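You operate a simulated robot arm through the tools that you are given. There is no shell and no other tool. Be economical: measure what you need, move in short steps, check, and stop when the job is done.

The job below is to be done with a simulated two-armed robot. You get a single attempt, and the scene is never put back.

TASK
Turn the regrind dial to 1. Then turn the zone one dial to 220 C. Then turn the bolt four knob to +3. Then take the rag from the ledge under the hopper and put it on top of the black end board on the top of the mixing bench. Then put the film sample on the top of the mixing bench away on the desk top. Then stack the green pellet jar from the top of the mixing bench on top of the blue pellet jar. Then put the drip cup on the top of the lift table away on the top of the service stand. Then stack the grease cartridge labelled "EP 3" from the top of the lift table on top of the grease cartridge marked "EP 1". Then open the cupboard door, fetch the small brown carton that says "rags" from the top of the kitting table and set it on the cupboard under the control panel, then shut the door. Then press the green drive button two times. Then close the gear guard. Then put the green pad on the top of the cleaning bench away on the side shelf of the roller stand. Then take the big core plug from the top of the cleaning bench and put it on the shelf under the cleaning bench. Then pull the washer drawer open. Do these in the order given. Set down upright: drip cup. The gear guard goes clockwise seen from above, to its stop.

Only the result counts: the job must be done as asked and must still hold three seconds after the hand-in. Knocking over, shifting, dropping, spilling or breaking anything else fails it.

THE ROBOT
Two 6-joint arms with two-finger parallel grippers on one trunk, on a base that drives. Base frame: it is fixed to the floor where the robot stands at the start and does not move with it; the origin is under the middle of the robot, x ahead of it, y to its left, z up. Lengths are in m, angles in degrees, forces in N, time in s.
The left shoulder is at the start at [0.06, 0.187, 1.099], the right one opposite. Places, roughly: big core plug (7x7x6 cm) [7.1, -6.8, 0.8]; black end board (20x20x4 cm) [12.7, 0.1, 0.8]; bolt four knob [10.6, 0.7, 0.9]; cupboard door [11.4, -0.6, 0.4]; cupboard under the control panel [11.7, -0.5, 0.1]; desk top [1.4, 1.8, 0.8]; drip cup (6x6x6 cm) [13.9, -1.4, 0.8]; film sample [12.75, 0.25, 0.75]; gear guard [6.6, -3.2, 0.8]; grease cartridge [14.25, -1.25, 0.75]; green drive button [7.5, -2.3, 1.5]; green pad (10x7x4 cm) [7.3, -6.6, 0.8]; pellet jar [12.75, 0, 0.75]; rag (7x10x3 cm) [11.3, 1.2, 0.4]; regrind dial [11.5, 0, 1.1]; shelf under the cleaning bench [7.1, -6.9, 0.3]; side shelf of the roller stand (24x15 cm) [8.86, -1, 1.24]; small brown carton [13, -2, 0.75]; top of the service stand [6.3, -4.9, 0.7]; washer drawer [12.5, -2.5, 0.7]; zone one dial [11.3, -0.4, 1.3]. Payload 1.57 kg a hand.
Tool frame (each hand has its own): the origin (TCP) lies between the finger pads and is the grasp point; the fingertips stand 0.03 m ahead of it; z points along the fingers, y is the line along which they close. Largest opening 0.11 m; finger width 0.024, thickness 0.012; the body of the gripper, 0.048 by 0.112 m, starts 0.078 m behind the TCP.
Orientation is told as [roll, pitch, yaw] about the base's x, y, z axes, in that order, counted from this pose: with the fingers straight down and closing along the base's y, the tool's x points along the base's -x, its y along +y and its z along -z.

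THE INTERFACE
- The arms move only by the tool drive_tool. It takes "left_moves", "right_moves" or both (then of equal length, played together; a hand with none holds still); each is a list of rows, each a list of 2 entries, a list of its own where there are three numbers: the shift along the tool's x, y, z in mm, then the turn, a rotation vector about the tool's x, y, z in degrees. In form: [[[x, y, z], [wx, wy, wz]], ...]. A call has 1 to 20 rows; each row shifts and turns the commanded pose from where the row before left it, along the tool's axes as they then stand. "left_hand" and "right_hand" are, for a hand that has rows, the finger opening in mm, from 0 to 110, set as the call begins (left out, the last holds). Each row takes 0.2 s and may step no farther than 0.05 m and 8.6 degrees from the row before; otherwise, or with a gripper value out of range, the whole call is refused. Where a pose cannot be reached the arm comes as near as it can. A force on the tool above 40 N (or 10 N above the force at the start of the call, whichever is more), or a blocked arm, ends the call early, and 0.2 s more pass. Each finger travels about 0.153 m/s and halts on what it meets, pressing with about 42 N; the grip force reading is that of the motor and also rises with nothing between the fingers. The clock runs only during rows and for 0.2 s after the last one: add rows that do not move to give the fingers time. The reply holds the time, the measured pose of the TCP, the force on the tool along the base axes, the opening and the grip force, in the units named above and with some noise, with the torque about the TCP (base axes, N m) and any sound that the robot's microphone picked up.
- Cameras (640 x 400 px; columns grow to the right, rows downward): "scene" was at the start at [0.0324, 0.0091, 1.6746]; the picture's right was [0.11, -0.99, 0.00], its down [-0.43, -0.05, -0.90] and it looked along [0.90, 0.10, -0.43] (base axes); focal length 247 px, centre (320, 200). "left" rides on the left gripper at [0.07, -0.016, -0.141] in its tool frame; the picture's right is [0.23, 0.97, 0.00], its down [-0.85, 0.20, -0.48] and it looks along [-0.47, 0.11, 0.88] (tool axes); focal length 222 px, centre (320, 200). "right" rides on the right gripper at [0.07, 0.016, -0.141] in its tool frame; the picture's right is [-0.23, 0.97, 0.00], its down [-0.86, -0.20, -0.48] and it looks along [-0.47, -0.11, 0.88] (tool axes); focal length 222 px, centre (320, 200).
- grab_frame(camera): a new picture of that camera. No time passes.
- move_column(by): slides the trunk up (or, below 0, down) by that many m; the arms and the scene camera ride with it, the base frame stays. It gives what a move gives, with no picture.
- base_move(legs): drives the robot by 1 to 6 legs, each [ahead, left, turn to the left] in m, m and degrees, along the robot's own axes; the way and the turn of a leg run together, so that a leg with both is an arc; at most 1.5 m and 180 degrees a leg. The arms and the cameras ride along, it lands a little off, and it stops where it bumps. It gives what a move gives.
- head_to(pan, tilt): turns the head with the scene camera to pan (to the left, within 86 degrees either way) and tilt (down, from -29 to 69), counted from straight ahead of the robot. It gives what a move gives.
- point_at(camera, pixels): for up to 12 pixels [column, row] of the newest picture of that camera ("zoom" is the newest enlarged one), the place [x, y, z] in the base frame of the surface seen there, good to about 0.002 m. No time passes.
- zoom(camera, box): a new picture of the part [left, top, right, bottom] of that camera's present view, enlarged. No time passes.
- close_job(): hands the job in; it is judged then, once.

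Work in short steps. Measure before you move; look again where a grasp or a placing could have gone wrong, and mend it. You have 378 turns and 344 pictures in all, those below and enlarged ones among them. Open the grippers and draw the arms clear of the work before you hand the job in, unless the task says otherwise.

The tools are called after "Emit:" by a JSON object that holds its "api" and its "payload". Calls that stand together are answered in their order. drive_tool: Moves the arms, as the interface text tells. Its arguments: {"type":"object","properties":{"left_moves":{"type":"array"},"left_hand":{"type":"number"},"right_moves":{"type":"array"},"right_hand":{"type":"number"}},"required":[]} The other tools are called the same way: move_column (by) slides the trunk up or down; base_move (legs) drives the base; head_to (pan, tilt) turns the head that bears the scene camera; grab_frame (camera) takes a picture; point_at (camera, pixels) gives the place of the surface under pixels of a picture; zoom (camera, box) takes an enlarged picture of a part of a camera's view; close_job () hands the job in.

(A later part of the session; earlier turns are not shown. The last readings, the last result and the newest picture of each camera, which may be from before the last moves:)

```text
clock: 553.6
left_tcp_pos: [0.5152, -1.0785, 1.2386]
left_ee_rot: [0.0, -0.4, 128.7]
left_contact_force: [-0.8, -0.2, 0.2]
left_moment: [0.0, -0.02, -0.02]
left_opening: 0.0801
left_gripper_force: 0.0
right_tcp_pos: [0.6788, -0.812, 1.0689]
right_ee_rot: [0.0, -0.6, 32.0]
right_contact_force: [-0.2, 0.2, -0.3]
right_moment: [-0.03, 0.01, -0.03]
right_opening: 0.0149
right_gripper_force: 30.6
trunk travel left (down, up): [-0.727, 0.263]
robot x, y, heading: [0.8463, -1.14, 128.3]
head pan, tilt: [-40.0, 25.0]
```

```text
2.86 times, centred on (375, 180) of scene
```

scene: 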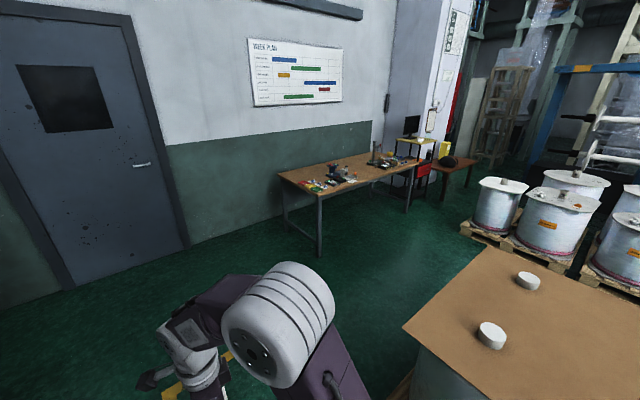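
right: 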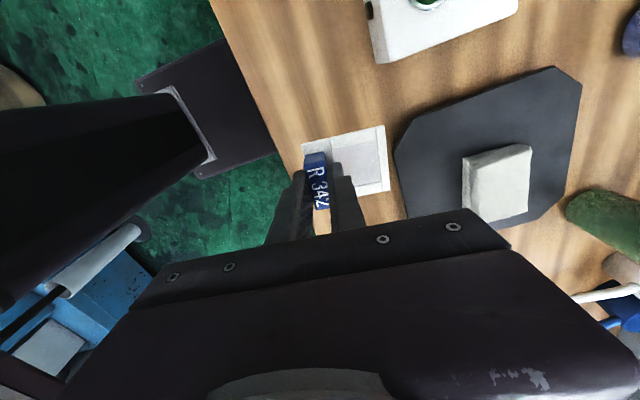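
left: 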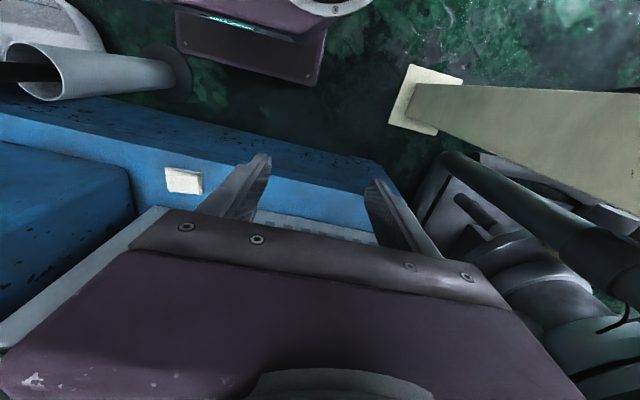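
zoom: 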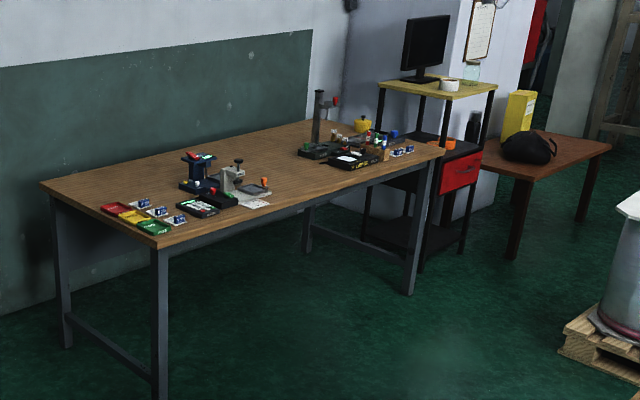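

Desk: front edge u≈-0.27, v 1.35–3.15, top z 0.759; the middle (~(1.6,1.88)) is free. I drive to stand in front of it.

Emit:
{"api": "base_move", "payload": {"legs": [[1.13, 0, -0.9], [0, -1.2, 0], [0, -1.0, 0]]}}

Emit:
{"api": "head_to", "payload": {"pan": -5, "tilt": 40}}

Emit:
{"api": "grab_frame", "payload": {"camera": "scene"}}

```text
clock: 569.9
left_tcp_pos: [1.5697, 1.1576, 1.238]
left_ee_rot: [0.0, -0.3, 127.7]
left_contact_force: [0.3, -0.6, -0.2]
left_moment: [0.02, 0.01, -0.02]
left_opening: 0.0803
left_gripper_force: 0.0
right_tcp_pos: [1.7385, 1.4232, 1.0675]
right_ee_rot: [-0.1, -0.6, 31.0]
right_contact_force: [-0.3, 0.1, -0.4]
right_moment: [0.01, 0.03, 0.02]
right_opening: 0.0147
right_gripper_force: 30.8
trunk travel left (down, up): [-0.727, 0.263]
robot x, y, heading: [1.9021, 1.0909, 127.5]
head pan, tilt: [-40.0, 25.0]
```

```text
clock: 571.0
left_tcp_pos: [1.5712, 1.158, 1.2386]
left_ee_rot: [0.0, -0.3, 127.7]
left_contact_force: [0.1, 0.0, 0.1]
left_moment: [-0.01, -0.01, -0.03]
left_opening: 0.0801
left_gripper_force: 0.0
right_tcp_pos: [1.7385, 1.4243, 1.0689]
right_ee_rot: [-0.1, -0.6, 31.0]
right_contact_force: [0.5, 0.2, -0.9]
right_moment: [-0.01, 0.03, 0.0]
right_opening: 0.0147
right_gripper_force: 30.8
trunk travel left (down, up): [-0.727, 0.263]
robot x, y, heading: [1.9052, 1.0919, 127.6]
head pan, tilt: [-5.0, 40.0]
```

```text
229 pictures are left
```

scene: 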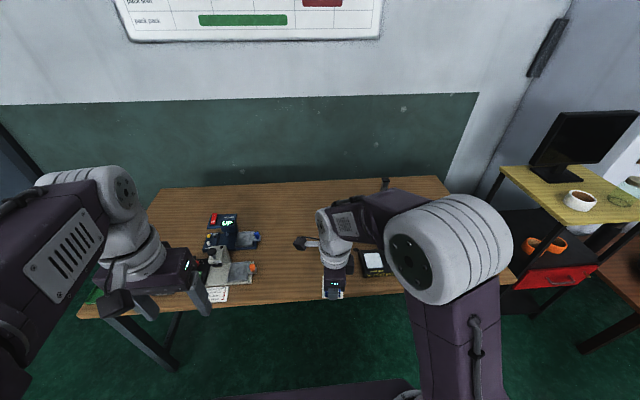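

Emit:
{"api": "point_at", "payload": {"camera": "scene", "pixels": [[290, 255], [285, 225], [255, 268], [372, 262], [362, 270], [300, 300], [385, 190], [250, 240], [320, 270], [275, 200]]}}

Emit:
{"api": "grab_frame", "payload": {"camera": "right"}}

```text
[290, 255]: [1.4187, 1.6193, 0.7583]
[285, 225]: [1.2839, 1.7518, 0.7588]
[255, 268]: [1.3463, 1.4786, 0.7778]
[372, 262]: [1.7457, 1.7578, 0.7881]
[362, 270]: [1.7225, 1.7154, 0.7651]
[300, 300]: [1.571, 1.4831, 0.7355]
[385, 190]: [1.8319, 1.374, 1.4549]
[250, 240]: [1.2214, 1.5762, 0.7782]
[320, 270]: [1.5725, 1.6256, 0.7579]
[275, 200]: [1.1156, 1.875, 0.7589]
```

```text
228 pictures are left
```

right: 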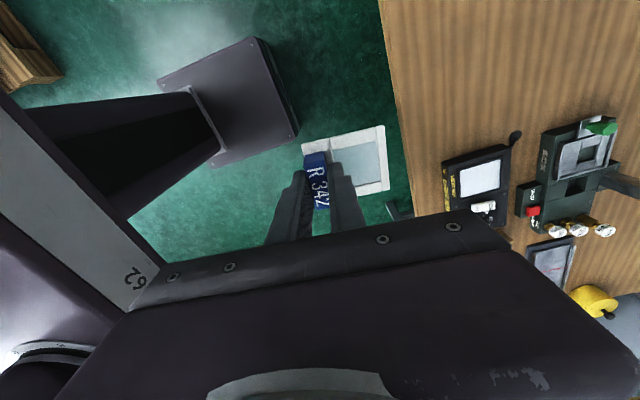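

Free spot around (1.47,1.68). I step to it and extend the hand.

Emit:
{"api": "base_move", "payload": {"legs": [[0.24, 0.09, 0]]}}

Emit:
{"api": "drive_tool", "payload": {"right_moves": [[[0, 40, 0], [0, 0, 0]], [[0, 40, 0], [0, 0, 0]], [[0, 40, 0], [0, 0, 0]], [[0, 0, 40], [0, 0, 0]], [[0, 0, 40], [0, 0, 0]], [[0, 0, 40], [0, 0, 0]]]}}

Emit:
{"api": "grab_frame", "payload": {"camera": "right"}}

```text
clock: 572.8
left_tcp_pos: [1.3536, 1.2939, 1.2392]
left_ee_rot: [0.1, -0.3, 127.8]
left_contact_force: [0.6, 0.6, 1.3]
left_moment: [0.0, -0.01, -0.03]
left_opening: 0.0799
left_gripper_force: 0.0
right_tcp_pos: [1.5212, 1.558, 1.068]
right_ee_rot: [-0.2, -0.5, 31.0]
right_contact_force: [-0.5, -0.4, 0.0]
right_moment: [-0.02, 0.03, -0.03]
right_opening: 0.0144
right_gripper_force: 30.3
trunk travel left (down, up): [-0.727, 0.263]
robot x, y, heading: [1.6835, 1.2254, 127.6]
head pan, tilt: [-5.0, 40.0]
```

```text
clock: 574.2
left_tcp_pos: [1.3528, 1.2957, 1.2376]
left_ee_rot: [0.0, -0.3, 127.7]
left_contact_force: [0.3, -0.6, 0.4]
left_moment: [-0.01, 0.0, -0.01]
left_opening: 0.0802
left_gripper_force: 0.0
right_tcp_pos: [1.4593, 1.664, 0.9456]
right_ee_rot: [-0.2, -0.6, 31.0]
right_contact_force: [0.8, -0.2, -0.4]
right_moment: [-0.02, -0.04, -0.01]
right_opening: 0.0147
right_gripper_force: 30.6
trunk travel left (down, up): [-0.727, 0.263]
robot x, y, heading: [1.6856, 1.2272, 127.5]
head pan, tilt: [-5.0, 40.0]
```

```text
227 pictures are left
```

right: 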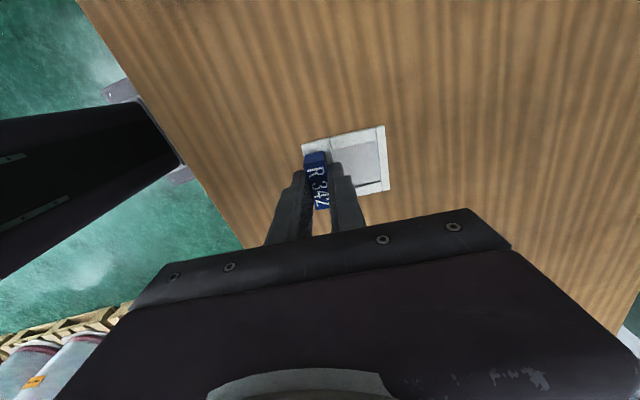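

Clear desk below. Lower to contact (~147 mm) and release.

Emit:
{"api": "drive_tool", "payload": {"right_moves": [[[0, 0, 40], [0, 0, 0]], [[0, 0, 40], [0, 0, 0]], [[0, 0, 40], [0, 0, 0]], [[0, 0, 20], [0, 0, 0]], [[0, 0, 7], [0, 0, 0]]]}}

Emit:
{"api": "drive_tool", "payload": {"right_moves": [[[0, 0, 0], [0, 0, 0]], [[0, 0, 0], [0, 0, 0]]], "right_hand": 45}}

Emit:
{"api": "drive_tool", "payload": {"right_moves": [[[0, 0, -30], [0, 0, 0]], [[0, 0, -50], [0, 0, 0]], [[0, 0, -50], [0, 0, 0]], [[0, 0, -50], [0, 0, 0]], [[0, 0, -50], [0, 0, 0]]]}}

Emit:
{"api": "grab_frame", "payload": {"camera": "right"}}

```text
clock: 575.4
left_tcp_pos: [1.3526, 1.2958, 1.2393]
left_ee_rot: [0.0, -0.4, 127.7]
left_contact_force: [0.4, 0.4, -0.4]
left_moment: [0.01, 0.01, -0.04]
left_opening: 0.0799
left_gripper_force: 0.1
right_tcp_pos: [1.461, 1.6627, 0.7997]
right_ee_rot: [-0.1, -0.6, 31.0]
right_contact_force: [0.5, -0.5, -1.0]
right_moment: [-0.01, -0.02, -0.01]
right_opening: 0.0146
right_gripper_force: 31.0
trunk travel left (down, up): [-0.727, 0.263]
robot x, y, heading: [1.6859, 1.2256, 127.6]
head pan, tilt: [-5.0, 40.0]
```

```text
clock: 576.0
left_tcp_pos: [1.353, 1.2956, 1.2386]
left_ee_rot: [0.1, -0.3, 127.8]
left_contact_force: [-0.2, 0.2, 0.3]
left_moment: [-0.01, 0.01, 0.01]
left_opening: 0.0797
left_gripper_force: 0.1
right_tcp_pos: [1.461, 1.6636, 0.7999]
right_ee_rot: [-0.2, -0.6, 31.0]
right_contact_force: [-0.2, -0.7, -0.3]
right_moment: [0.03, 0.01, 0.0]
right_opening: 0.0451
right_gripper_force: 0.2
trunk travel left (down, up): [-0.727, 0.263]
robot x, y, heading: [1.6868, 1.2265, 127.5]
head pan, tilt: [-5.0, 40.0]
```

```text
clock: 577.2
left_tcp_pos: [1.3538, 1.2933, 1.2394]
left_ee_rot: [-0.1, -0.4, 127.7]
left_contact_force: [0.8, 0.5, 0.3]
left_moment: [0.04, -0.01, 0.03]
left_opening: 0.08
left_gripper_force: 0.0
right_tcp_pos: [1.4603, 1.6606, 1.0324]
right_ee_rot: [-0.1, -0.5, 31.0]
right_contact_force: [0.5, 0.3, -1.0]
right_moment: [0.0, 0.0, 0.01]
right_opening: 0.0452
right_gripper_force: 0.0
trunk travel left (down, up): [-0.727, 0.263]
robot x, y, heading: [1.6851, 1.2296, 127.6]
head pan, tilt: [-5.0, 40.0]
```

```text
226 pictures are left
```

right: 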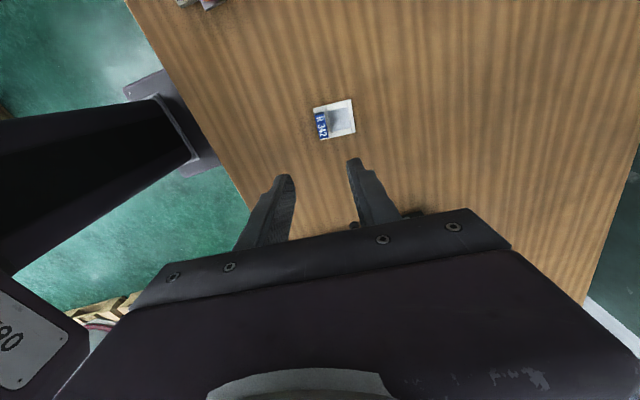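

Film sample is set on the desk. I retract, unrotate the hand and drive back to the lane.

Emit:
{"api": "drive_tool", "payload": {"right_moves": [[[0, -40, -10], [0, 0, 0]], [[0, -40, -10], [0, 0, 0]], [[0, -40, -10], [0, 0, 0]], [[0, 0, -20], [0, 0, -8]], [[0, 0, -20], [0, 0, -8]], [[0, 0, -20], [0, 0, -8]], [[0, 0, -20], [0, 0, -8]], [[0, 0, -20], [0, 0, -8]], [[0, 0, 0], [0, 0, -8]], [[0, 0, 0], [0, 0, -8]], [[0, 0, 0], [0, 0, -8]], [[0, 0, 0], [0, 0, -8]], [[0, 0, 0], [0, 0, -8]], [[0, 0, 0], [0, 0, -8]], [[0, 0, 0], [0, 0, -8]]]}}

Emit:
{"api": "base_move", "payload": {"legs": [[-0.25, 0, 0], [0, 1.05, 0], [0, 1.07, 0], [0, 0, 179.9]]}}

Emit:
{"api": "base_move", "payload": {"legs": [[1.5, 0, 0], [1.5, 0, 0], [1.5, 0, 0], [1.5, 0, 0], [0.78, 0, 0], [0, 0, 90]]}}

```text
clock: 580.4
left_tcp_pos: [1.3532, 1.2943, 1.2388]
left_ee_rot: [0.1, -0.3, 127.6]
left_contact_force: [0.1, -0.2, -0.1]
left_moment: [0.02, 0.02, 0.03]
left_opening: 0.0803
left_gripper_force: 0.1
right_tcp_pos: [1.5194, 1.5594, 1.1618]
right_ee_rot: [-0.6, 0.3, 127.2]
right_contact_force: [0.4, 0.4, 0.3]
right_moment: [0.02, 0.03, -0.01]
right_opening: 0.045
right_gripper_force: 0.1
trunk travel left (down, up): [-0.727, 0.263]
robot x, y, heading: [1.685, 1.2261, 127.5]
head pan, tilt: [-5.0, 40.0]
```

```text
clock: 599.7
left_tcp_pos: [0.4693, -0.3418, 1.2387]
left_ee_rot: [0.0, -0.3, -54.1]
left_contact_force: [0.7, -0.1, 0.3]
left_moment: [-0.04, 0.0, 0.03]
left_opening: 0.08
left_gripper_force: 0.0
right_tcp_pos: [0.2932, -0.6013, 1.1631]
right_ee_rot: [-0.6, 0.2, -54.8]
right_contact_force: [0.5, 0.2, -0.4]
right_moment: [0.02, -0.03, 0.02]
right_opening: 0.0451
right_gripper_force: 0.0
trunk travel left (down, up): [-0.727, 0.263]
robot x, y, heading: [0.1349, -0.2648, -53.9]
head pan, tilt: [-5.0, 40.0]
```

```text
clock: 635.9
left_tcp_pos: [4.2106, -5.4219, 1.2398]
left_ee_rot: [0.1, -0.4, 37.8]
left_contact_force: [1.4, 1.1, -0.4]
left_moment: [0.01, 0.02, 0.0]
left_opening: 0.08
left_gripper_force: 0.1
right_tcp_pos: [4.4762, -5.5871, 1.1605]
right_ee_rot: [-0.6, 0.2, 37.1]
right_contact_force: [0.4, -0.2, -0.3]
right_moment: [0.03, 0.04, -0.02]
right_opening: 0.0451
right_gripper_force: 0.1
trunk travel left (down, up): [-0.727, 0.263]
robot x, y, heading: [4.1457, -5.7582, 37.5]
head pan, tilt: [-5.0, 40.0]
```

Emit:
{"api": "base_move", "payload": {"legs": [[1.5, 0, 0], [1.5, 0, 0], [0.45, 0, 0], [0.4, -0.7, 0], [0.4, -0.68, 0]]}}

Emit:
{"api": "base_move", "payload": {"legs": [[1.5, 0, 0], [1.5, 0, 0], [1.5, 0, 0], [1.5, 0, 0], [0, 0, 90]]}}

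Emit:
{"api": "head_to", "payload": {"pan": 0, "tilt": 40}}

Emit:
{"api": "grab_frame", "payload": {"camera": "scene"}}

```text
clock: 660.4
left_tcp_pos: [8.4169, -3.9215, 1.2389]
left_ee_rot: [-0.1, -0.3, 37.6]
left_contact_force: [-0.4, -0.5, -0.3]
left_moment: [0.02, 0.01, 0.03]
left_opening: 0.0799
left_gripper_force: 0.2
right_tcp_pos: [8.6828, -4.0892, 1.1619]
right_ee_rot: [-0.6, 0.2, 36.9]
right_contact_force: [0.0, -0.5, 0.1]
right_moment: [-0.03, -0.02, 0.01]
right_opening: 0.0449
right_gripper_force: 0.2
trunk travel left (down, up): [-0.727, 0.263]
robot x, y, heading: [8.3486, -4.2532, 37.3]
head pan, tilt: [-5.0, 40.0]
```

```text
clock: 692.8
left_tcp_pos: [12.73, -0.4946, 1.2383]
left_ee_rot: [0.1, -0.4, 130.2]
left_contact_force: [-0.1, 0.2, -0.4]
left_moment: [0.01, 0.02, -0.05]
left_opening: 0.08
left_gripper_force: 0.0
right_tcp_pos: [12.885, -0.2228, 1.1616]
right_ee_rot: [-0.6, 0.3, 129.5]
right_contact_force: [-0.4, -0.1, 0.2]
right_moment: [0.01, -0.02, 0.01]
right_opening: 0.0447
right_gripper_force: 0.1
trunk travel left (down, up): [-0.727, 0.263]
robot x, y, heading: [13.0673, -0.5477, 129.9]
head pan, tilt: [-5.0, 40.0]
```

```text
clock: 693.4
left_tcp_pos: [12.7298, -0.4935, 1.239]
left_ee_rot: [0.0, -0.3, 130.3]
left_contact_force: [0.6, -1.1, -1.4]
left_moment: [0.0, 0.01, 0.03]
left_opening: 0.08
left_gripper_force: 0.0
right_tcp_pos: [12.8858, -0.2224, 1.1617]
right_ee_rot: [-0.6, 0.2, 129.4]
right_contact_force: [0.2, 0.3, 0.2]
right_moment: [0.05, 0.02, -0.02]
right_opening: 0.0453
right_gripper_force: 0.1
trunk travel left (down, up): [-0.727, 0.263]
robot x, y, heading: [13.0633, -0.5445, 129.9]
head pan, tilt: [0.0, 40.0]
```

```text
225 pictures are left
```

scene: 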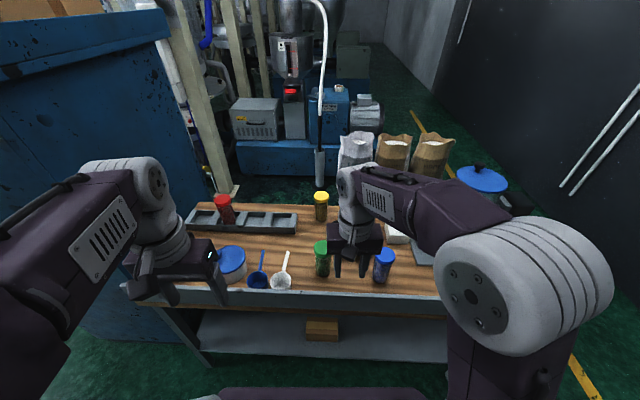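

Emit:
{"api": "zoom", "payload": {"camera": "scene", "box": [290, 220, 420, 300]}}

Emit:
{"api": "point_at", "payload": {"camera": "scene", "pixels": [[321, 243], [321, 247], [314, 246], [328, 246], [322, 276], [383, 252], [376, 255], [391, 255], [381, 282], [300, 288]]}}

```text
4.92 times, centred on (355, 260) of scene
```

zoom: 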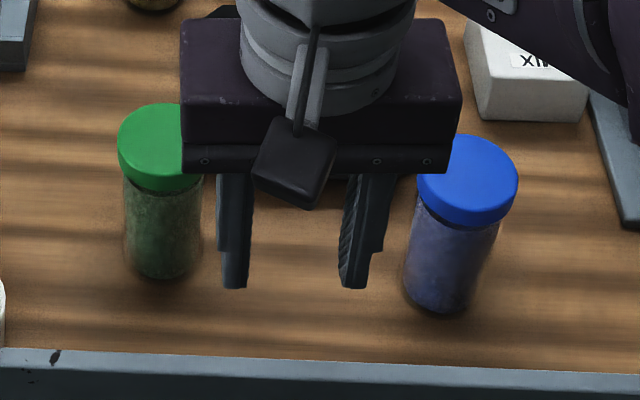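

```text
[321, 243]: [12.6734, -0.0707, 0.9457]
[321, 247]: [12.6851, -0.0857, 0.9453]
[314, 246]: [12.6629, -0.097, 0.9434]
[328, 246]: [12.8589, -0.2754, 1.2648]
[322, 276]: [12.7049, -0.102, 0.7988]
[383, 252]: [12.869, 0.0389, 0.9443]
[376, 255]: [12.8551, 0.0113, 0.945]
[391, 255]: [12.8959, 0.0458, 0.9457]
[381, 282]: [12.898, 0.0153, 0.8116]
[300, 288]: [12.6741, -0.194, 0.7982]
```

I lift the right hand out of the line of sight and measure the lids precisely.

Emit:
{"api": "drive_tool", "payload": {"right_moves": [[[30, 0, -40], [0, 0, 0]], [[30, 0, -40], [0, 0, 0]], [[0, -30, -40], [0, 0, 0]], [[0, -40, -30], [0, 0, 0]], [[0, -40, -30], [0, 0, 0]]]}}

Emit:
{"api": "zoom", "payload": {"camera": "scene", "box": [290, 220, 420, 300]}}

```text
clock: 694.6
left_tcp_pos: [12.7307, -0.494, 1.2393]
left_ee_rot: [0.1, -0.3, 130.2]
left_contact_force: [-0.1, 0.6, -0.2]
left_moment: [0.0, 0.0, 0.01]
left_opening: 0.0798
left_gripper_force: 0.2
right_tcp_pos: [13.0078, -0.1991, 1.3426]
right_ee_rot: [-0.6, 0.1, 129.5]
right_contact_force: [0.3, 0.5, 1.7]
right_moment: [-0.01, 0.04, 0.0]
right_opening: 0.045
right_gripper_force: 0.0
trunk travel left (down, up): [-0.727, 0.263]
robot x, y, heading: [13.0658, -0.5488, 129.9]
head pan, tilt: [0.0, 40.0]
```

```text
4.92 times, centred on (355, 260) of scene
```

zoom: 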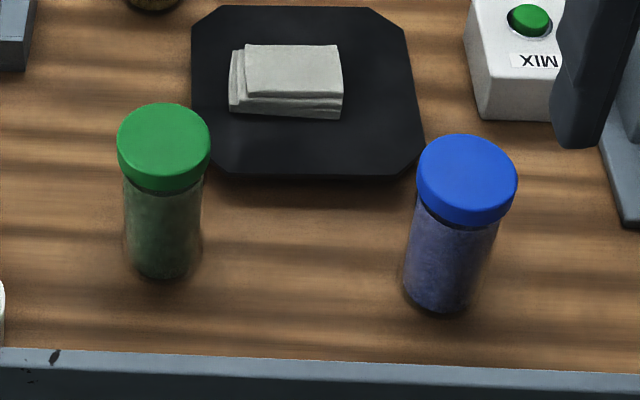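

Emit:
{"api": "point_at", "payload": {"camera": "zoom", "pixels": [[122, 140], [207, 140], [163, 107], [163, 172], [165, 140], [422, 172], [513, 178], [468, 138], [466, 207], [468, 172]]}}

```text
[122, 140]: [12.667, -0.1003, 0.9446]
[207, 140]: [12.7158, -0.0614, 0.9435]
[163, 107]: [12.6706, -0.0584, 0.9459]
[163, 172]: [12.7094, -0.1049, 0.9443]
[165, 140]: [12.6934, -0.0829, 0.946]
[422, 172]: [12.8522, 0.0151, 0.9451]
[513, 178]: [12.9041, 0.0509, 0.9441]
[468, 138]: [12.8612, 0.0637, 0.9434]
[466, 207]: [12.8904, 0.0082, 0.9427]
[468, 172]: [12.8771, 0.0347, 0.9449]
```

Green lid centre (12.691,-0.081), blue (12.877,0.034), lids top z 0.946. I step 0.1 m closer and square up.

Emit:
{"api": "base_move", "payload": {"legs": [[0.1, 0, -2.5]]}}

```text
clock: 695.8
left_tcp_pos: [12.6722, -0.4036, 1.2398]
left_ee_rot: [-0.1, -0.4, 127.7]
left_contact_force: [-0.3, 0.3, 0.3]
left_moment: [0.03, 0.0, 0.0]
left_opening: 0.0797
left_gripper_force: 0.1
right_tcp_pos: [12.9603, -0.1215, 1.3428]
right_ee_rot: [-0.6, 0.1, 126.9]
right_contact_force: [-0.3, -0.9, 0.4]
right_moment: [0.0, 0.02, -0.01]
right_opening: 0.0448
right_gripper_force: 0.2
trunk travel left (down, up): [-0.727, 0.263]
robot x, y, heading: [13.0076, -0.4696, 127.6]
head pan, tilt: [0.0, 40.0]
```

Emit:
{"api": "drive_tool", "payload": {"right_moves": [[[-32, 32, 0], [-0.6, 0, 0]], [[-32, 32, 0], [0, 0, 0]], [[-32, 32, 0], [0, 0, 0]], [[-32, 32, 0], [0, 0, 0]], [[-33, 32, 0], [0, 0, 0]], [[-33, 31, 0], [0, 0, 0]], [[0, 0, 50], [0, 0, 0]], [[0, 0, 50], [0, 0, 0]], [[0, 0, 50], [0, 0, 0]], [[0, 0, 50], [0, 0, 0]], [[0, 0, 50], [0, 0, 0]]], "right_hand": 90}}

Emit:
{"api": "grab_frame", "payload": {"camera": "right"}}

```text
clock: 698.2
left_tcp_pos: [12.6703, -0.4019, 1.2392]
left_ee_rot: [0.0, -0.3, 127.7]
left_contact_force: [0.0, 0.2, -0.2]
left_moment: [0.0, -0.01, -0.01]
left_opening: 0.0799
left_gripper_force: 0.1
right_tcp_pos: [12.7379, -0.1068, 1.0313]
right_ee_rot: [0.0, 0.2, 127.0]
right_contact_force: [-0.8, -0.1, 0.3]
right_moment: [-0.03, 0.0, 0.0]
right_opening: 0.0902
right_gripper_force: 0.2
right hand out of reach, approached as far as the arm can: row 4, 5, 6
trunk travel left (down, up): [-0.727, 0.263]
robot x, y, heading: [13.0041, -0.4702, 127.5]
head pan, tilt: [0.0, 40.0]
```

```text
222 pictures are left
```

right: 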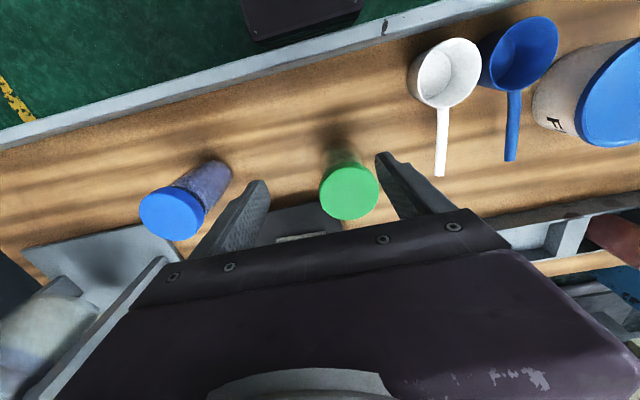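

Emit:
{"api": "drive_tool", "payload": {"right_moves": [[[-25, 11, 0], [0, 0, 0]], [[-24, 11, 0], [0, 0, 0]]]}}

Emit:
{"api": "grab_frame", "payload": {"camera": "right"}}

```text
clock: 698.8
left_tcp_pos: [12.6685, -0.4015, 1.238]
left_ee_rot: [0.0, -0.4, 127.7]
left_contact_force: [-0.3, 0.3, -0.6]
left_moment: [-0.01, 0.0, -0.03]
left_opening: 0.0798
left_gripper_force: 0.1
right_tcp_pos: [12.6921, -0.0821, 1.0307]
right_ee_rot: [0.0, 0.3, 127.0]
right_contact_force: [-1.0, -0.5, 0.0]
right_moment: [-0.01, 0.0, -0.05]
right_opening: 0.0898
right_gripper_force: 0.0
trunk travel left (down, up): [-0.727, 0.263]
robot x, y, heading: [13.0044, -0.4685, 127.4]
head pan, tilt: [0.0, 40.0]
```

```text
221 pictures are left
```

right: 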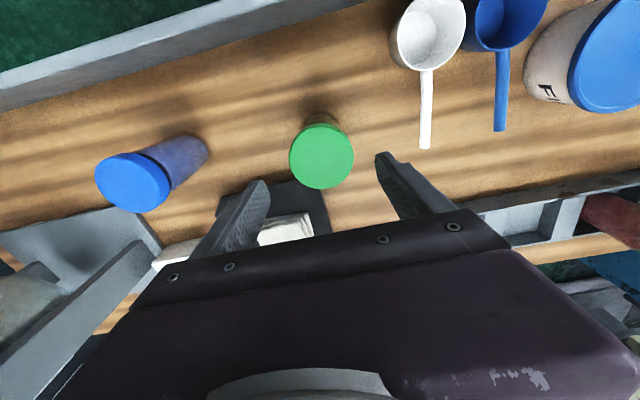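

Emit:
{"api": "point_at", "payload": {"camera": "right", "pixels": [[322, 155], [292, 152], [352, 158], [320, 126], [322, 186]]}}

Emit:
{"api": "drive_tool", "payload": {"right_moves": [[[0, 0, 37], [0, 0, 0]], [[0, 0, 37], [0, 0, 0]], [[0, 0, 37], [0, 0, 0]], [[0, 0, 35], [0, 0, 0]]]}}

Emit:
{"api": "drive_tool", "payload": {"right_moves": [[[0, 0, 0], [0, 0, 0]], [[0, 0, 0], [0, 0, 0]], [[0, 0, 0], [0, 0, 0]]], "right_hand": 20}}

```text
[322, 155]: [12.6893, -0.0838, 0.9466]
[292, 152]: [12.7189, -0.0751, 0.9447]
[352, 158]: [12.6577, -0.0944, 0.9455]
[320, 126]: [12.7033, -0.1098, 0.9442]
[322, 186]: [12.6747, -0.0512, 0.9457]
```

```text
clock: 699.8
left_tcp_pos: [12.67, -0.4025, 1.2387]
left_ee_rot: [0.0, -0.5, 127.7]
left_contact_force: [-0.5, 0.4, -0.4]
left_moment: [0.0, 0.02, 0.0]
left_opening: 0.0799
left_gripper_force: 0.1
right_tcp_pos: [12.6905, -0.0811, 0.8861]
right_ee_rot: [0.1, 0.2, 127.0]
right_contact_force: [-0.3, 0.1, -0.2]
right_moment: [-0.01, 0.0, 0.02]
right_opening: 0.0902
right_gripper_force: 0.1
trunk travel left (down, up): [-0.727, 0.263]
robot x, y, heading: [13.0074, -0.4718, 127.7]
head pan, tilt: [0.0, 40.0]
```

```text
clock: 700.6
left_tcp_pos: [12.6705, -0.4029, 1.2386]
left_ee_rot: [0.0, -0.3, 127.7]
left_contact_force: [-0.1, 1.1, -0.5]
left_moment: [0.0, -0.02, -0.02]
left_opening: 0.0801
left_gripper_force: 0.0
right_tcp_pos: [12.6916, -0.0805, 0.8867]
right_ee_rot: [0.0, 0.3, 127.0]
right_contact_force: [-0.1, 0.0, -0.6]
right_moment: [-0.03, 0.0, 0.0]
right_opening: 0.069
right_gripper_force: 41.0
trunk travel left (down, up): [-0.727, 0.263]
robot x, y, heading: [13.0061, -0.4701, 127.6]
head pan, tilt: [0.0, 40.0]
```

Gripped (69 mm). Lift 170 mm gently.

Emit:
{"api": "drive_tool", "payload": {"right_moves": [[[0, 0, -8], [0, 0, 0]], [[0, 0, -16], [0, 0, 0]], [[0, 0, -20], [0, 0, 0]], [[0, 0, -20], [0, 0, 0]], [[0, 0, -20], [0, 0, 0]], [[0, 0, -20], [0, 0, 0]], [[0, 0, -20], [0, 0, 0]], [[0, 0, -20], [0, 0, 0]], [[0, 0, -20], [0, 0, 0]], [[0, 0, -10], [0, 0, 0]]]}}

Emit:
{"api": "grab_frame", "payload": {"camera": "right"}}

```text
clock: 702.8
left_tcp_pos: [12.6714, -0.4014, 1.2401]
left_ee_rot: [0.1, -0.2, 127.8]
left_contact_force: [-0.3, 0.4, -0.4]
left_moment: [0.01, 0.01, 0.01]
left_opening: 0.0801
left_gripper_force: 0.1
right_tcp_pos: [12.6915, -0.082, 1.0607]
right_ee_rot: [0.1, 0.1, 127.0]
right_contact_force: [-0.3, 0.4, -3.2]
right_moment: [-0.01, -0.03, 0.0]
right_opening: 0.0688
right_gripper_force: 41.9
trunk travel left (down, up): [-0.727, 0.263]
robot x, y, heading: [13.0021, -0.4708, 127.4]
head pan, tilt: [0.0, 40.0]
```

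```text
220 pictures are left
```

right: 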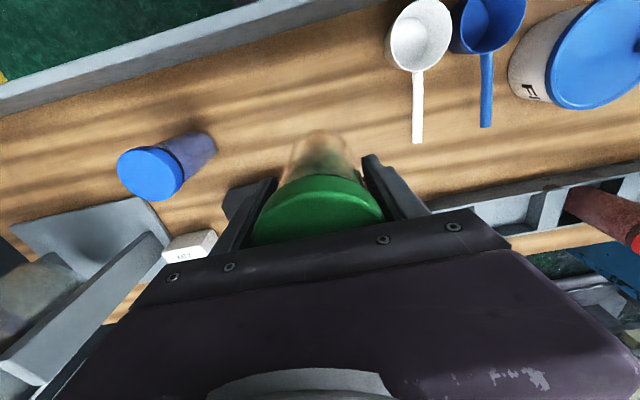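

Emit:
{"api": "point_at", "payload": {"camera": "right", "pixels": [[150, 174], [118, 172], [183, 172], [150, 148], [152, 201], [320, 210], [258, 230], [383, 215], [320, 178]]}}

```text
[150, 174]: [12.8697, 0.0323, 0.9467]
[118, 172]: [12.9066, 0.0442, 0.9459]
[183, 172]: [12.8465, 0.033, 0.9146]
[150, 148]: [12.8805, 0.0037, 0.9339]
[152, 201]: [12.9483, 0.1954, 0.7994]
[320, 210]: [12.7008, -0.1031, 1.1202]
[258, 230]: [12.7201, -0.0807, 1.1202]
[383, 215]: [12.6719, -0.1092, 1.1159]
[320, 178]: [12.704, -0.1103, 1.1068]
```

Move the green jar over the blue one (+18.5 x, −221.5 y).

Emit:
{"api": "drive_tool", "payload": {"right_moves": [[[1.5, -18.5, 0], [0, 0, 0]], [[1.5, -18.5, 0], [0, 0, 0]], [[1.5, -18.5, 0], [0, 0, 0]], [[1.5, -18.5, 0], [0, 0, 0]], [[1.5, -18.5, 0], [0, 0, 0]], [[1.5, -18.5, 0], [0, 0, 0]], [[1.5, -18.5, 0], [0, 0, 0]], [[1.5, -18.5, 0], [0, 0, 0]], [[1.5, -18.5, 0], [0, 0, 0]], [[1.5, -18.5, 0], [0, 0, 0]], [[1.5, -18.5, 0], [0, 0, 0]], [[2, -18, 0], [0, 0, 0]], [[0, 0, 0], [0, 0, 0]]]}}

Emit:
{"api": "zoom", "payload": {"camera": "scene", "box": [280, 180, 460, 330]}}

```text
clock: 705.6
left_tcp_pos: [12.6708, -0.4017, 1.2386]
left_ee_rot: [0.0, -0.4, 127.8]
left_contact_force: [-0.1, -0.2, -0.1]
left_moment: [0.01, 0.02, 0.02]
left_opening: 0.0803
left_gripper_force: 0.1
right_tcp_pos: [12.8798, 0.0364, 1.0599]
right_ee_rot: [-0.1, 0.2, 127.1]
right_contact_force: [0.2, -0.1, -3.2]
right_moment: [0.0, -0.01, -0.04]
right_opening: 0.0688
right_gripper_force: 41.8
trunk travel left (down, up): [-0.727, 0.263]
robot x, y, heading: [13.0029, -0.4686, 127.3]
head pan, tilt: [0.0, 40.0]
```

```text
2.67 times, centred on (370, 255) of scene
```

zoom: 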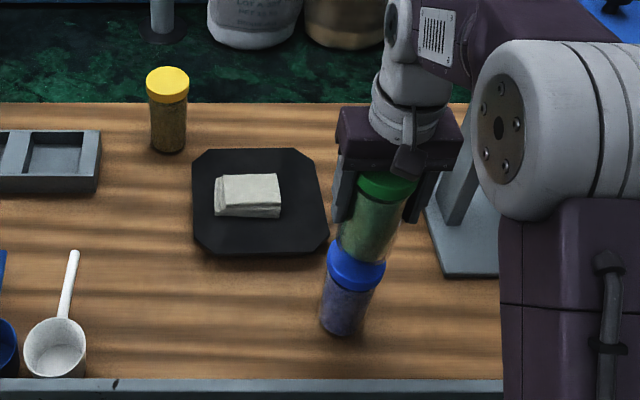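

Emit:
{"api": "drive_tool", "payload": {"right_moves": [[[0, 0, 8], [0, 0, 0]], [[0, 0, 8], [0, 0, 0]], [[0, 0, 6], [0, 0, 0]], [[0, 0, 3], [0, 0, 0]], [[0, 0, 0], [0, 0, 0]]]}}

Emit:
{"api": "drive_tool", "payload": {"right_moves": [[[0, 0, 1.5], [0, 0, 0]], [[0, 0, 1.5], [0, 0, 0]], [[0, 0, 0], [0, 0, 0]]]}}

Emit:
{"api": "zoom", "payload": {"camera": "scene", "box": [360, 210, 440, 310]}}

```text
clock: 706.8
left_tcp_pos: [12.6697, -0.4026, 1.2388]
left_ee_rot: [0.0, -0.3, 127.8]
left_contact_force: [0.2, -1.0, -0.4]
left_moment: [-0.03, 0.01, 0.01]
left_opening: 0.0798
left_gripper_force: 0.2
right_tcp_pos: [12.8785, 0.036, 1.0348]
right_ee_rot: [0.1, 0.2, 127.0]
right_contact_force: [0.0, 0.5, -2.5]
right_moment: [-0.04, -0.02, -0.01]
right_opening: 0.0689
right_gripper_force: 42.2
trunk travel left (down, up): [-0.727, 0.263]
robot x, y, heading: [13.0033, -0.4706, 127.5]
head pan, tilt: [0.0, 40.0]
```

```text
clock: 707.6
left_tcp_pos: [12.6723, -0.4025, 1.2389]
left_ee_rot: [0.1, -0.2, 127.7]
left_contact_force: [-0.8, -0.5, -0.4]
left_moment: [-0.01, 0.0, 0.01]
left_opening: 0.0795
left_gripper_force: 0.1
right_tcp_pos: [12.8802, 0.0366, 1.0327]
right_ee_rot: [0.1, 0.1, 127.0]
right_contact_force: [-0.4, 0.2, 2.0]
right_moment: [0.16, -0.07, 0.01]
right_opening: 0.0686
right_gripper_force: 42.1
trunk travel left (down, up): [-0.727, 0.263]
robot x, y, heading: [13.0021, -0.4708, 127.5]
head pan, tilt: [0.0, 40.0]
```

```text
4.00 times, centred on (400, 260) of scene
```

zoom: 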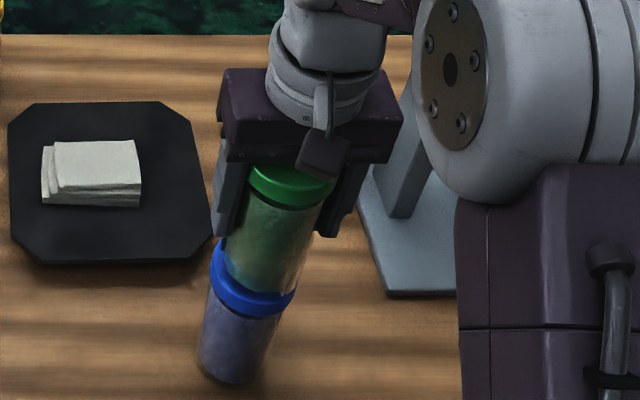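

Contact felt, aligned. Release and raise straight up.

Emit:
{"api": "drive_tool", "payload": {"right_moves": [[[0, 0, 0], [0, 0, 0]], [[0, 0, 0], [0, 0, 0]]], "right_hand": 90}}

Emit:
{"api": "drive_tool", "payload": {"right_moves": [[[0, 0, -20], [0, 0, 0]], [[0, 0, -30], [0, 0, 0]], [[0, 0, -40], [0, 0, 0]], [[0, 0, -40], [0, 0, 0]], [[0, 0, -40], [0, 0, 0]]]}}

Emit:
{"api": "zoom", "payload": {"camera": "scene", "box": [320, 180, 460, 310]}}

```text
clock: 708.2
left_tcp_pos: [12.6695, -0.4021, 1.2396]
left_ee_rot: [0.1, -0.3, 127.7]
left_contact_force: [-0.1, 0.2, -0.4]
left_moment: [-0.01, -0.02, 0.01]
left_opening: 0.0797
left_gripper_force: 0.0
right_tcp_pos: [12.8789, 0.0358, 1.0317]
right_ee_rot: [-0.1, 0.2, 127.0]
right_contact_force: [0.1, -0.4, 1.2]
right_moment: [0.01, 0.03, -0.01]
right_opening: 0.0902
right_gripper_force: 0.0
trunk travel left (down, up): [-0.727, 0.263]
robot x, y, heading: [13.0023, -0.4721, 127.7]
head pan, tilt: [0.0, 40.0]
```

```text
clock: 709.4
left_tcp_pos: [12.6711, -0.4027, 1.2384]
left_ee_rot: [0.0, -0.4, 127.7]
left_contact_force: [0.8, -0.5, -0.4]
left_moment: [0.02, 0.04, -0.02]
left_opening: 0.08
left_gripper_force: 0.0
right_tcp_pos: [12.8797, 0.0349, 1.2031]
right_ee_rot: [0.0, 0.2, 127.1]
right_contact_force: [0.2, 0.2, 0.0]
right_moment: [-0.01, 0.01, 0.05]
right_opening: 0.0902
right_gripper_force: 0.0
trunk travel left (down, up): [-0.727, 0.263]
robot x, y, heading: [13.0022, -0.4714, 127.5]
head pan, tilt: [0.0, 40.0]
```

```text
3.08 times, centred on (390, 245) of scene
```

zoom: 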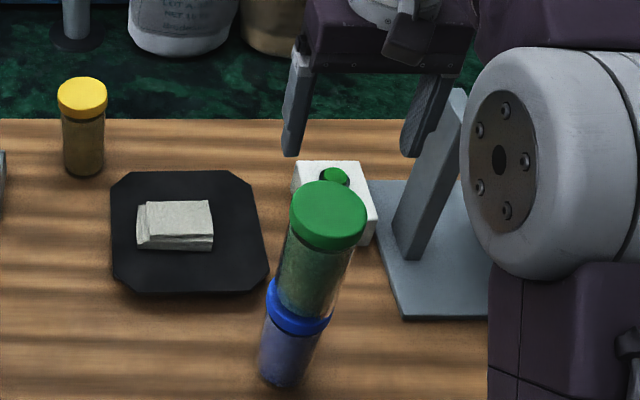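

Stack stands. Next the drip cup on the lift table behind me: back up, turn 180° and look.

Emit:
{"api": "drive_tool", "payload": {"right_moves": [[[40, 0, -10], [0, 0, 0]], [[40, 0, -10], [0, 0, 0]], [[40, 0, -10], [0, 0, 0]]]}}

Emit:
{"api": "base_move", "payload": {"legs": [[-0.22, 0, 0], [0, 0, 180]]}}

Emit:
{"api": "head_to", "payload": {"pan": 5, "tilt": 35}}

Emit:
{"api": "grab_frame", "payload": {"camera": "scene"}}

```text
clock: 710.2
left_tcp_pos: [12.6715, -0.4036, 1.238]
left_ee_rot: [0.0, -0.4, 127.7]
left_contact_force: [-0.8, 0.1, -0.3]
left_moment: [0.03, 0.02, -0.01]
left_opening: 0.08
left_gripper_force: 0.0
right_tcp_pos: [12.9538, -0.0611, 1.2334]
right_ee_rot: [0.1, 0.1, 126.9]
right_contact_force: [-0.1, -0.6, -0.3]
right_moment: [-0.01, 0.0, -0.02]
right_opening: 0.0902
right_gripper_force: 0.1
trunk travel left (down, up): [-0.727, 0.263]
robot x, y, heading: [13.0028, -0.4705, 127.6]
head pan, tilt: [0.0, 40.0]
```

```text
clock: 719.2
left_tcp_pos: [13.4709, -0.7155, 1.2382]
left_ee_rot: [0.0, -0.2, -52.8]
left_contact_force: [-0.2, 0.5, -0.5]
left_moment: [0.01, -0.03, 0.03]
left_opening: 0.0799
left_gripper_force: 0.1
right_tcp_pos: [13.1868, -1.0566, 1.2332]
right_ee_rot: [0.0, 0.2, -53.5]
right_contact_force: [-0.2, -0.9, 0.3]
right_moment: [0.03, 0.01, 0.01]
right_opening: 0.09
right_gripper_force: 0.0
trunk travel left (down, up): [-0.727, 0.263]
robot x, y, heading: [13.1374, -0.6448, -52.7]
head pan, tilt: [0.0, 40.0]
```

```text
clock: 719.9
left_tcp_pos: [13.47, -0.7161, 1.2389]
left_ee_rot: [0.0, -0.3, -52.8]
left_contact_force: [0.8, 1.3, 0.8]
left_moment: [0.0, 0.02, -0.01]
left_opening: 0.0801
left_gripper_force: 0.1
right_tcp_pos: [13.187, -1.0556, 1.2333]
right_ee_rot: [0.0, 0.2, -53.6]
right_contact_force: [0.5, -0.5, 0.1]
right_moment: [0.0, -0.02, -0.02]
right_opening: 0.0898
right_gripper_force: 0.0
trunk travel left (down, up): [-0.727, 0.263]
robot x, y, heading: [13.1405, -0.6451, -53.1]
head pan, tilt: [5.0, 35.0]
```

```text
216 pictures are left
```

scene: 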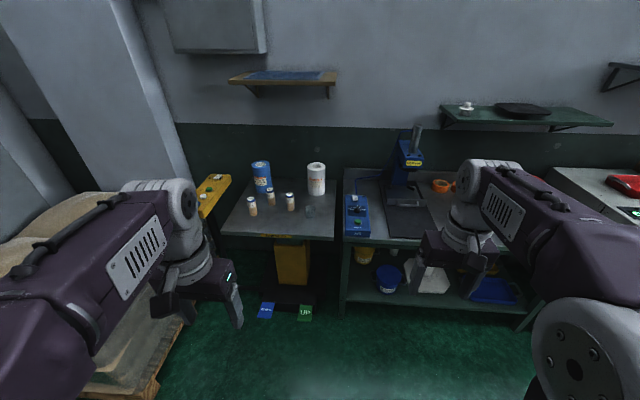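

Emit:
{"api": "zoom", "payload": {"camera": "scene", "box": [210, 140, 350, 330]}}

Emit:
{"api": "point_at", "payload": {"camera": "scene", "pixels": [[252, 205], [271, 197], [290, 202], [310, 210], [262, 175], [317, 180], [222, 233], [333, 238], [265, 312], [305, 313], [290, 270], [180, 325]]}}

```text
2.11 times, centred on (280, 235) of scene
```

zoom: 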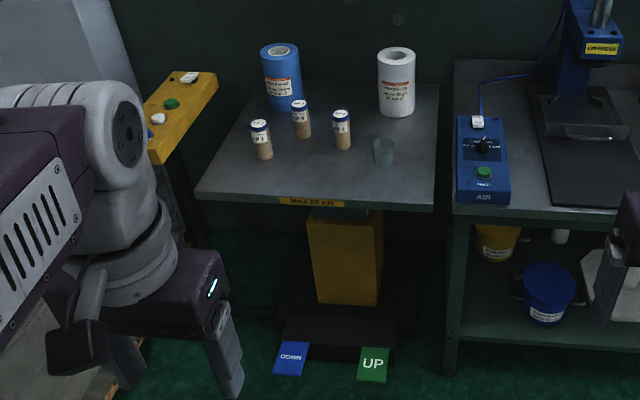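

```text
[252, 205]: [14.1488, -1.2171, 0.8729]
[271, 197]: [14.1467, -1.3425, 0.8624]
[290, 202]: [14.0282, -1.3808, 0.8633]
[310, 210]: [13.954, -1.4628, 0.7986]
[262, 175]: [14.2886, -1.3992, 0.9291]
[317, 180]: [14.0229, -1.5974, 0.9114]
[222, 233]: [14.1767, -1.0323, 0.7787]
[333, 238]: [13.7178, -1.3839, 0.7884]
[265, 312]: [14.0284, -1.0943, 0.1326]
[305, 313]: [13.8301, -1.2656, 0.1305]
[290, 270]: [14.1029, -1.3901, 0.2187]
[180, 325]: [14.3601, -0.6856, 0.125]
```

Emit:
{"api": "point_at", "payload": {"camera": "scene", "pixels": [[342, 312], [348, 242], [515, 328], [296, 320], [275, 300], [323, 315], [250, 318]]}}

Emit:
{"api": "zoom", "payload": {"camera": "scene", "box": [240, 170, 340, 240]}}

```text
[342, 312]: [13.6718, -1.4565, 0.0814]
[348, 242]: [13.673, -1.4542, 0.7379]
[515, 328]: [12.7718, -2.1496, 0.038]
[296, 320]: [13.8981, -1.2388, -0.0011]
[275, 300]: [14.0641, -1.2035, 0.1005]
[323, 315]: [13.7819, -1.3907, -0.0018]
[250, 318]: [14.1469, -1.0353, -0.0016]
```

```text
5.71 times, centred on (290, 205) of scene
```

zoom: 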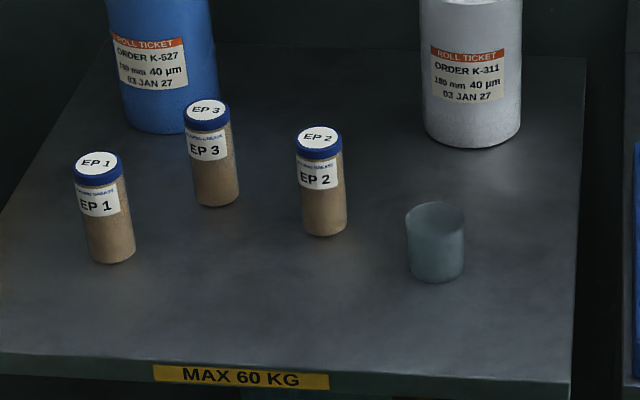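

Emit:
{"api": "point_at", "payload": {"camera": "zoom", "pixels": [[437, 288], [437, 275], [408, 270], [466, 270], [435, 222], [435, 203], [406, 240], [464, 240], [435, 245], [400, 285], [475, 285]]}}

```text
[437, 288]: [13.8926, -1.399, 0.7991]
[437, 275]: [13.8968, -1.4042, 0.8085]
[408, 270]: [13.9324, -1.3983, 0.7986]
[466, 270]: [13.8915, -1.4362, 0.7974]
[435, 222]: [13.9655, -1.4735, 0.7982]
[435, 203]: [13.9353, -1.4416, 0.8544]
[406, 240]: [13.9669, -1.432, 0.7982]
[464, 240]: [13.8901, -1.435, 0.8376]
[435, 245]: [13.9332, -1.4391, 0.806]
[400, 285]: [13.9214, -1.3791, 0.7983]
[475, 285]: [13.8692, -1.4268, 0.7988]
```

Cup centre ≈ (13.916,-1.423), z 0.80–0.855. I retract the right hand and step to about u 9.07, v 9.9 (clear of the lift pedals).

Emit:
{"api": "drive_tool", "payload": {"right_moves": [[[40, 0, -10], [0, 0, 0]], [[40, 0, -10], [0, 0, 0]], [[30, 0, 0], [0, 0, 0]]]}}

Emit:
{"api": "base_move", "payload": {"legs": [[0, -0.16, 0.5], [0.56, 0, 0]]}}

Emit:
{"api": "grab_frame", "payload": {"camera": "scene"}}

```text
clock: 720.6
left_tcp_pos: [13.4708, -0.7147, 1.2385]
left_ee_rot: [0.0, -0.3, -52.8]
left_contact_force: [0.1, 0.5, -0.7]
left_moment: [-0.02, 0.02, -0.03]
left_opening: 0.0797
left_gripper_force: 0.0
right_tcp_pos: [13.1248, -0.9752, 1.2552]
right_ee_rot: [0.0, 0.3, -53.5]
right_contact_force: [0.6, 0.2, 0.7]
right_moment: [-0.03, 0.02, 0.01]
right_opening: 0.0901
right_gripper_force: 0.0
right hand out of reach, approached as far as the arm can: row 3
trunk travel left (down, up): [-0.727, 0.263]
robot x, y, heading: [13.1378, -0.6445, -52.9]
head pan, tilt: [5.0, 35.0]
```

```text
clock: 724.9
left_tcp_pos: [13.6901, -1.2551, 1.2392]
left_ee_rot: [-0.1, -0.4, -52.1]
left_contact_force: [-0.4, 0.3, 0.7]
left_moment: [-0.01, 0.0, 0.05]
left_opening: 0.0801
left_gripper_force: 0.0
right_tcp_pos: [13.3474, -1.5175, 1.2547]
right_ee_rot: [0.0, 0.3, -52.7]
right_contact_force: [0.2, -0.2, -1.0]
right_moment: [0.05, 0.0, 0.01]
right_opening: 0.0899
right_gripper_force: 0.1
trunk travel left (down, up): [-0.727, 0.263]
robot x, y, heading: [13.356, -1.1899, -52.4]
head pan, tilt: [5.0, 35.0]
```

```text
213 pictures are left
```

scene: 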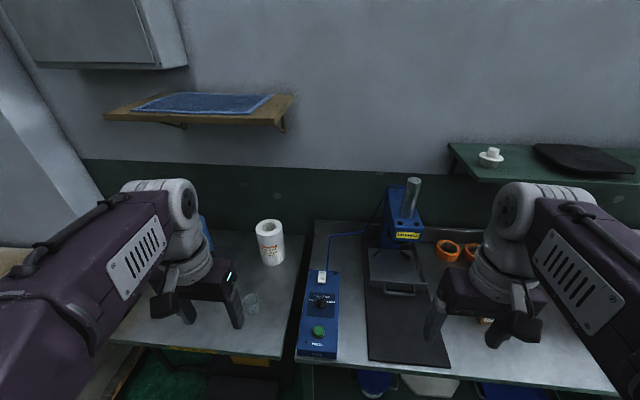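

Move left hand above the cup.

Emit:
{"api": "drive_tool", "payload": {"left_moves": [[[-45, 12, 0], [0, 0, 0]], [[-45, 12, 0], [0, 0, 0]], [[-45, 12, 0], [0, 0, 0]], [[-45, 13, 0], [0, 0, 0]], [[-45, 13, 0], [0, 0, 0]], [[-46, 13, 0], [0, 0, 0]], [[0, 0, 50], [0, 0, 0]], [[0, 0, 50], [0, 0, 0]], [[0, 0, 50], [0, 0, 0]], [[0, 0, 50], [0, 0, 0]], [[0, 0, 50], [0, 0, 0]], [[0, 0, 40], [0, 0, 0]]], "left_hand": 90}}

Emit:
{"api": "grab_frame", "payload": {"camera": "left"}}

```text
clock: 727.5
left_tcp_pos: [13.8969, -1.4096, 0.95]
left_ee_rot: [0.0, -0.2, -52.1]
left_contact_force: [-0.9, -0.3, -0.1]
left_moment: [0.04, -0.02, 0.0]
left_opening: 0.0901
left_gripper_force: 0.2
left hand out of reach, approached as far as the arm can: row 6
right_tcp_pos: [13.3502, -1.5181, 1.2523]
right_ee_rot: [0.0, 0.2, -52.7]
right_contact_force: [0.0, 0.4, -0.5]
right_moment: [-0.02, 0.01, -0.02]
right_opening: 0.0899
right_gripper_force: 0.1
trunk travel left (down, up): [-0.727, 0.263]
robot x, y, heading: [13.3543, -1.1915, -52.6]
head pan, tilt: [5.0, 35.0]
```

```text
212 pictures are left
```

left: 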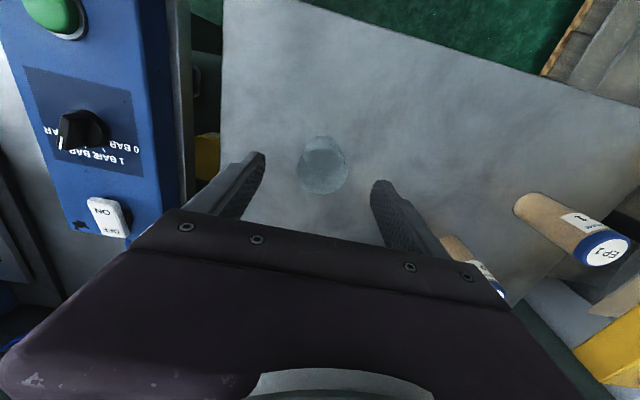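

Emit:
{"api": "point_at", "payload": {"camera": "left", "pixels": [[322, 136], [322, 194], [298, 165], [348, 165], [323, 180], [320, 150], [310, 192], [335, 188]]}}

Emit:
{"api": "zoom", "payload": {"camera": "left", "box": [270, 110, 380, 220]}}

```text
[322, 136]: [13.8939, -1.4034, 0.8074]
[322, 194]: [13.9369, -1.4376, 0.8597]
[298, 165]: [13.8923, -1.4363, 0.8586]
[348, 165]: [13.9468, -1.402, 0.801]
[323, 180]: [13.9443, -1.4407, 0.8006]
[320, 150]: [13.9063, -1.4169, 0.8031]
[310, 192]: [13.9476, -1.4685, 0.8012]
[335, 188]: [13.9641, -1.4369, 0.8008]
```

```text
3.64 times, centred on (325, 165) of left
```

zoom: 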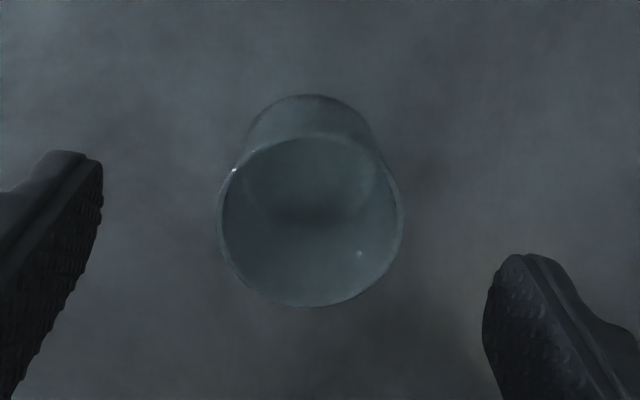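

Rim centre ≈ (13.917,-1.415), radius 31 mm. Align, lower, close gently.

Emit:
{"api": "drive_tool", "payload": {"left_moves": [[[-16.6, 12.6, 0], [0, 0, 0]], [[0, 0, 40], [0, 0, 0]], [[0, 0, 40], [0, 0, 0]], [[0, 0, 35], [0, 0, 0]]]}}

Emit:
{"api": "grab_frame", "payload": {"camera": "left"}}

```text
clock: 728.5
left_tcp_pos: [13.918, -1.4171, 0.8346]
left_ee_rot: [0.1, -0.4, -52.1]
left_contact_force: [0.2, 0.5, 0.1]
left_moment: [-0.02, 0.03, -0.01]
left_opening: 0.0901
left_gripper_force: 0.1
right_tcp_pos: [13.3484, -1.5195, 1.2539]
right_ee_rot: [0.0, 0.3, -52.8]
right_contact_force: [0.1, -0.1, -0.6]
right_moment: [-0.01, 0.01, 0.02]
right_opening: 0.09
right_gripper_force: 0.0
trunk travel left (down, up): [-0.727, 0.263]
robot x, y, heading: [13.3574, -1.1905, -52.2]
head pan, tilt: [5.0, 35.0]
```

```text
210 pictures are left
```

left: 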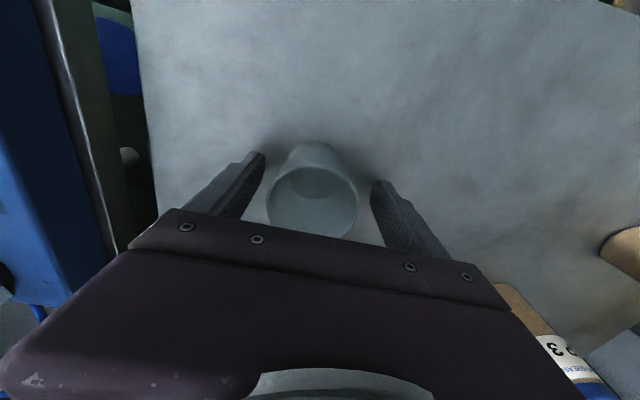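

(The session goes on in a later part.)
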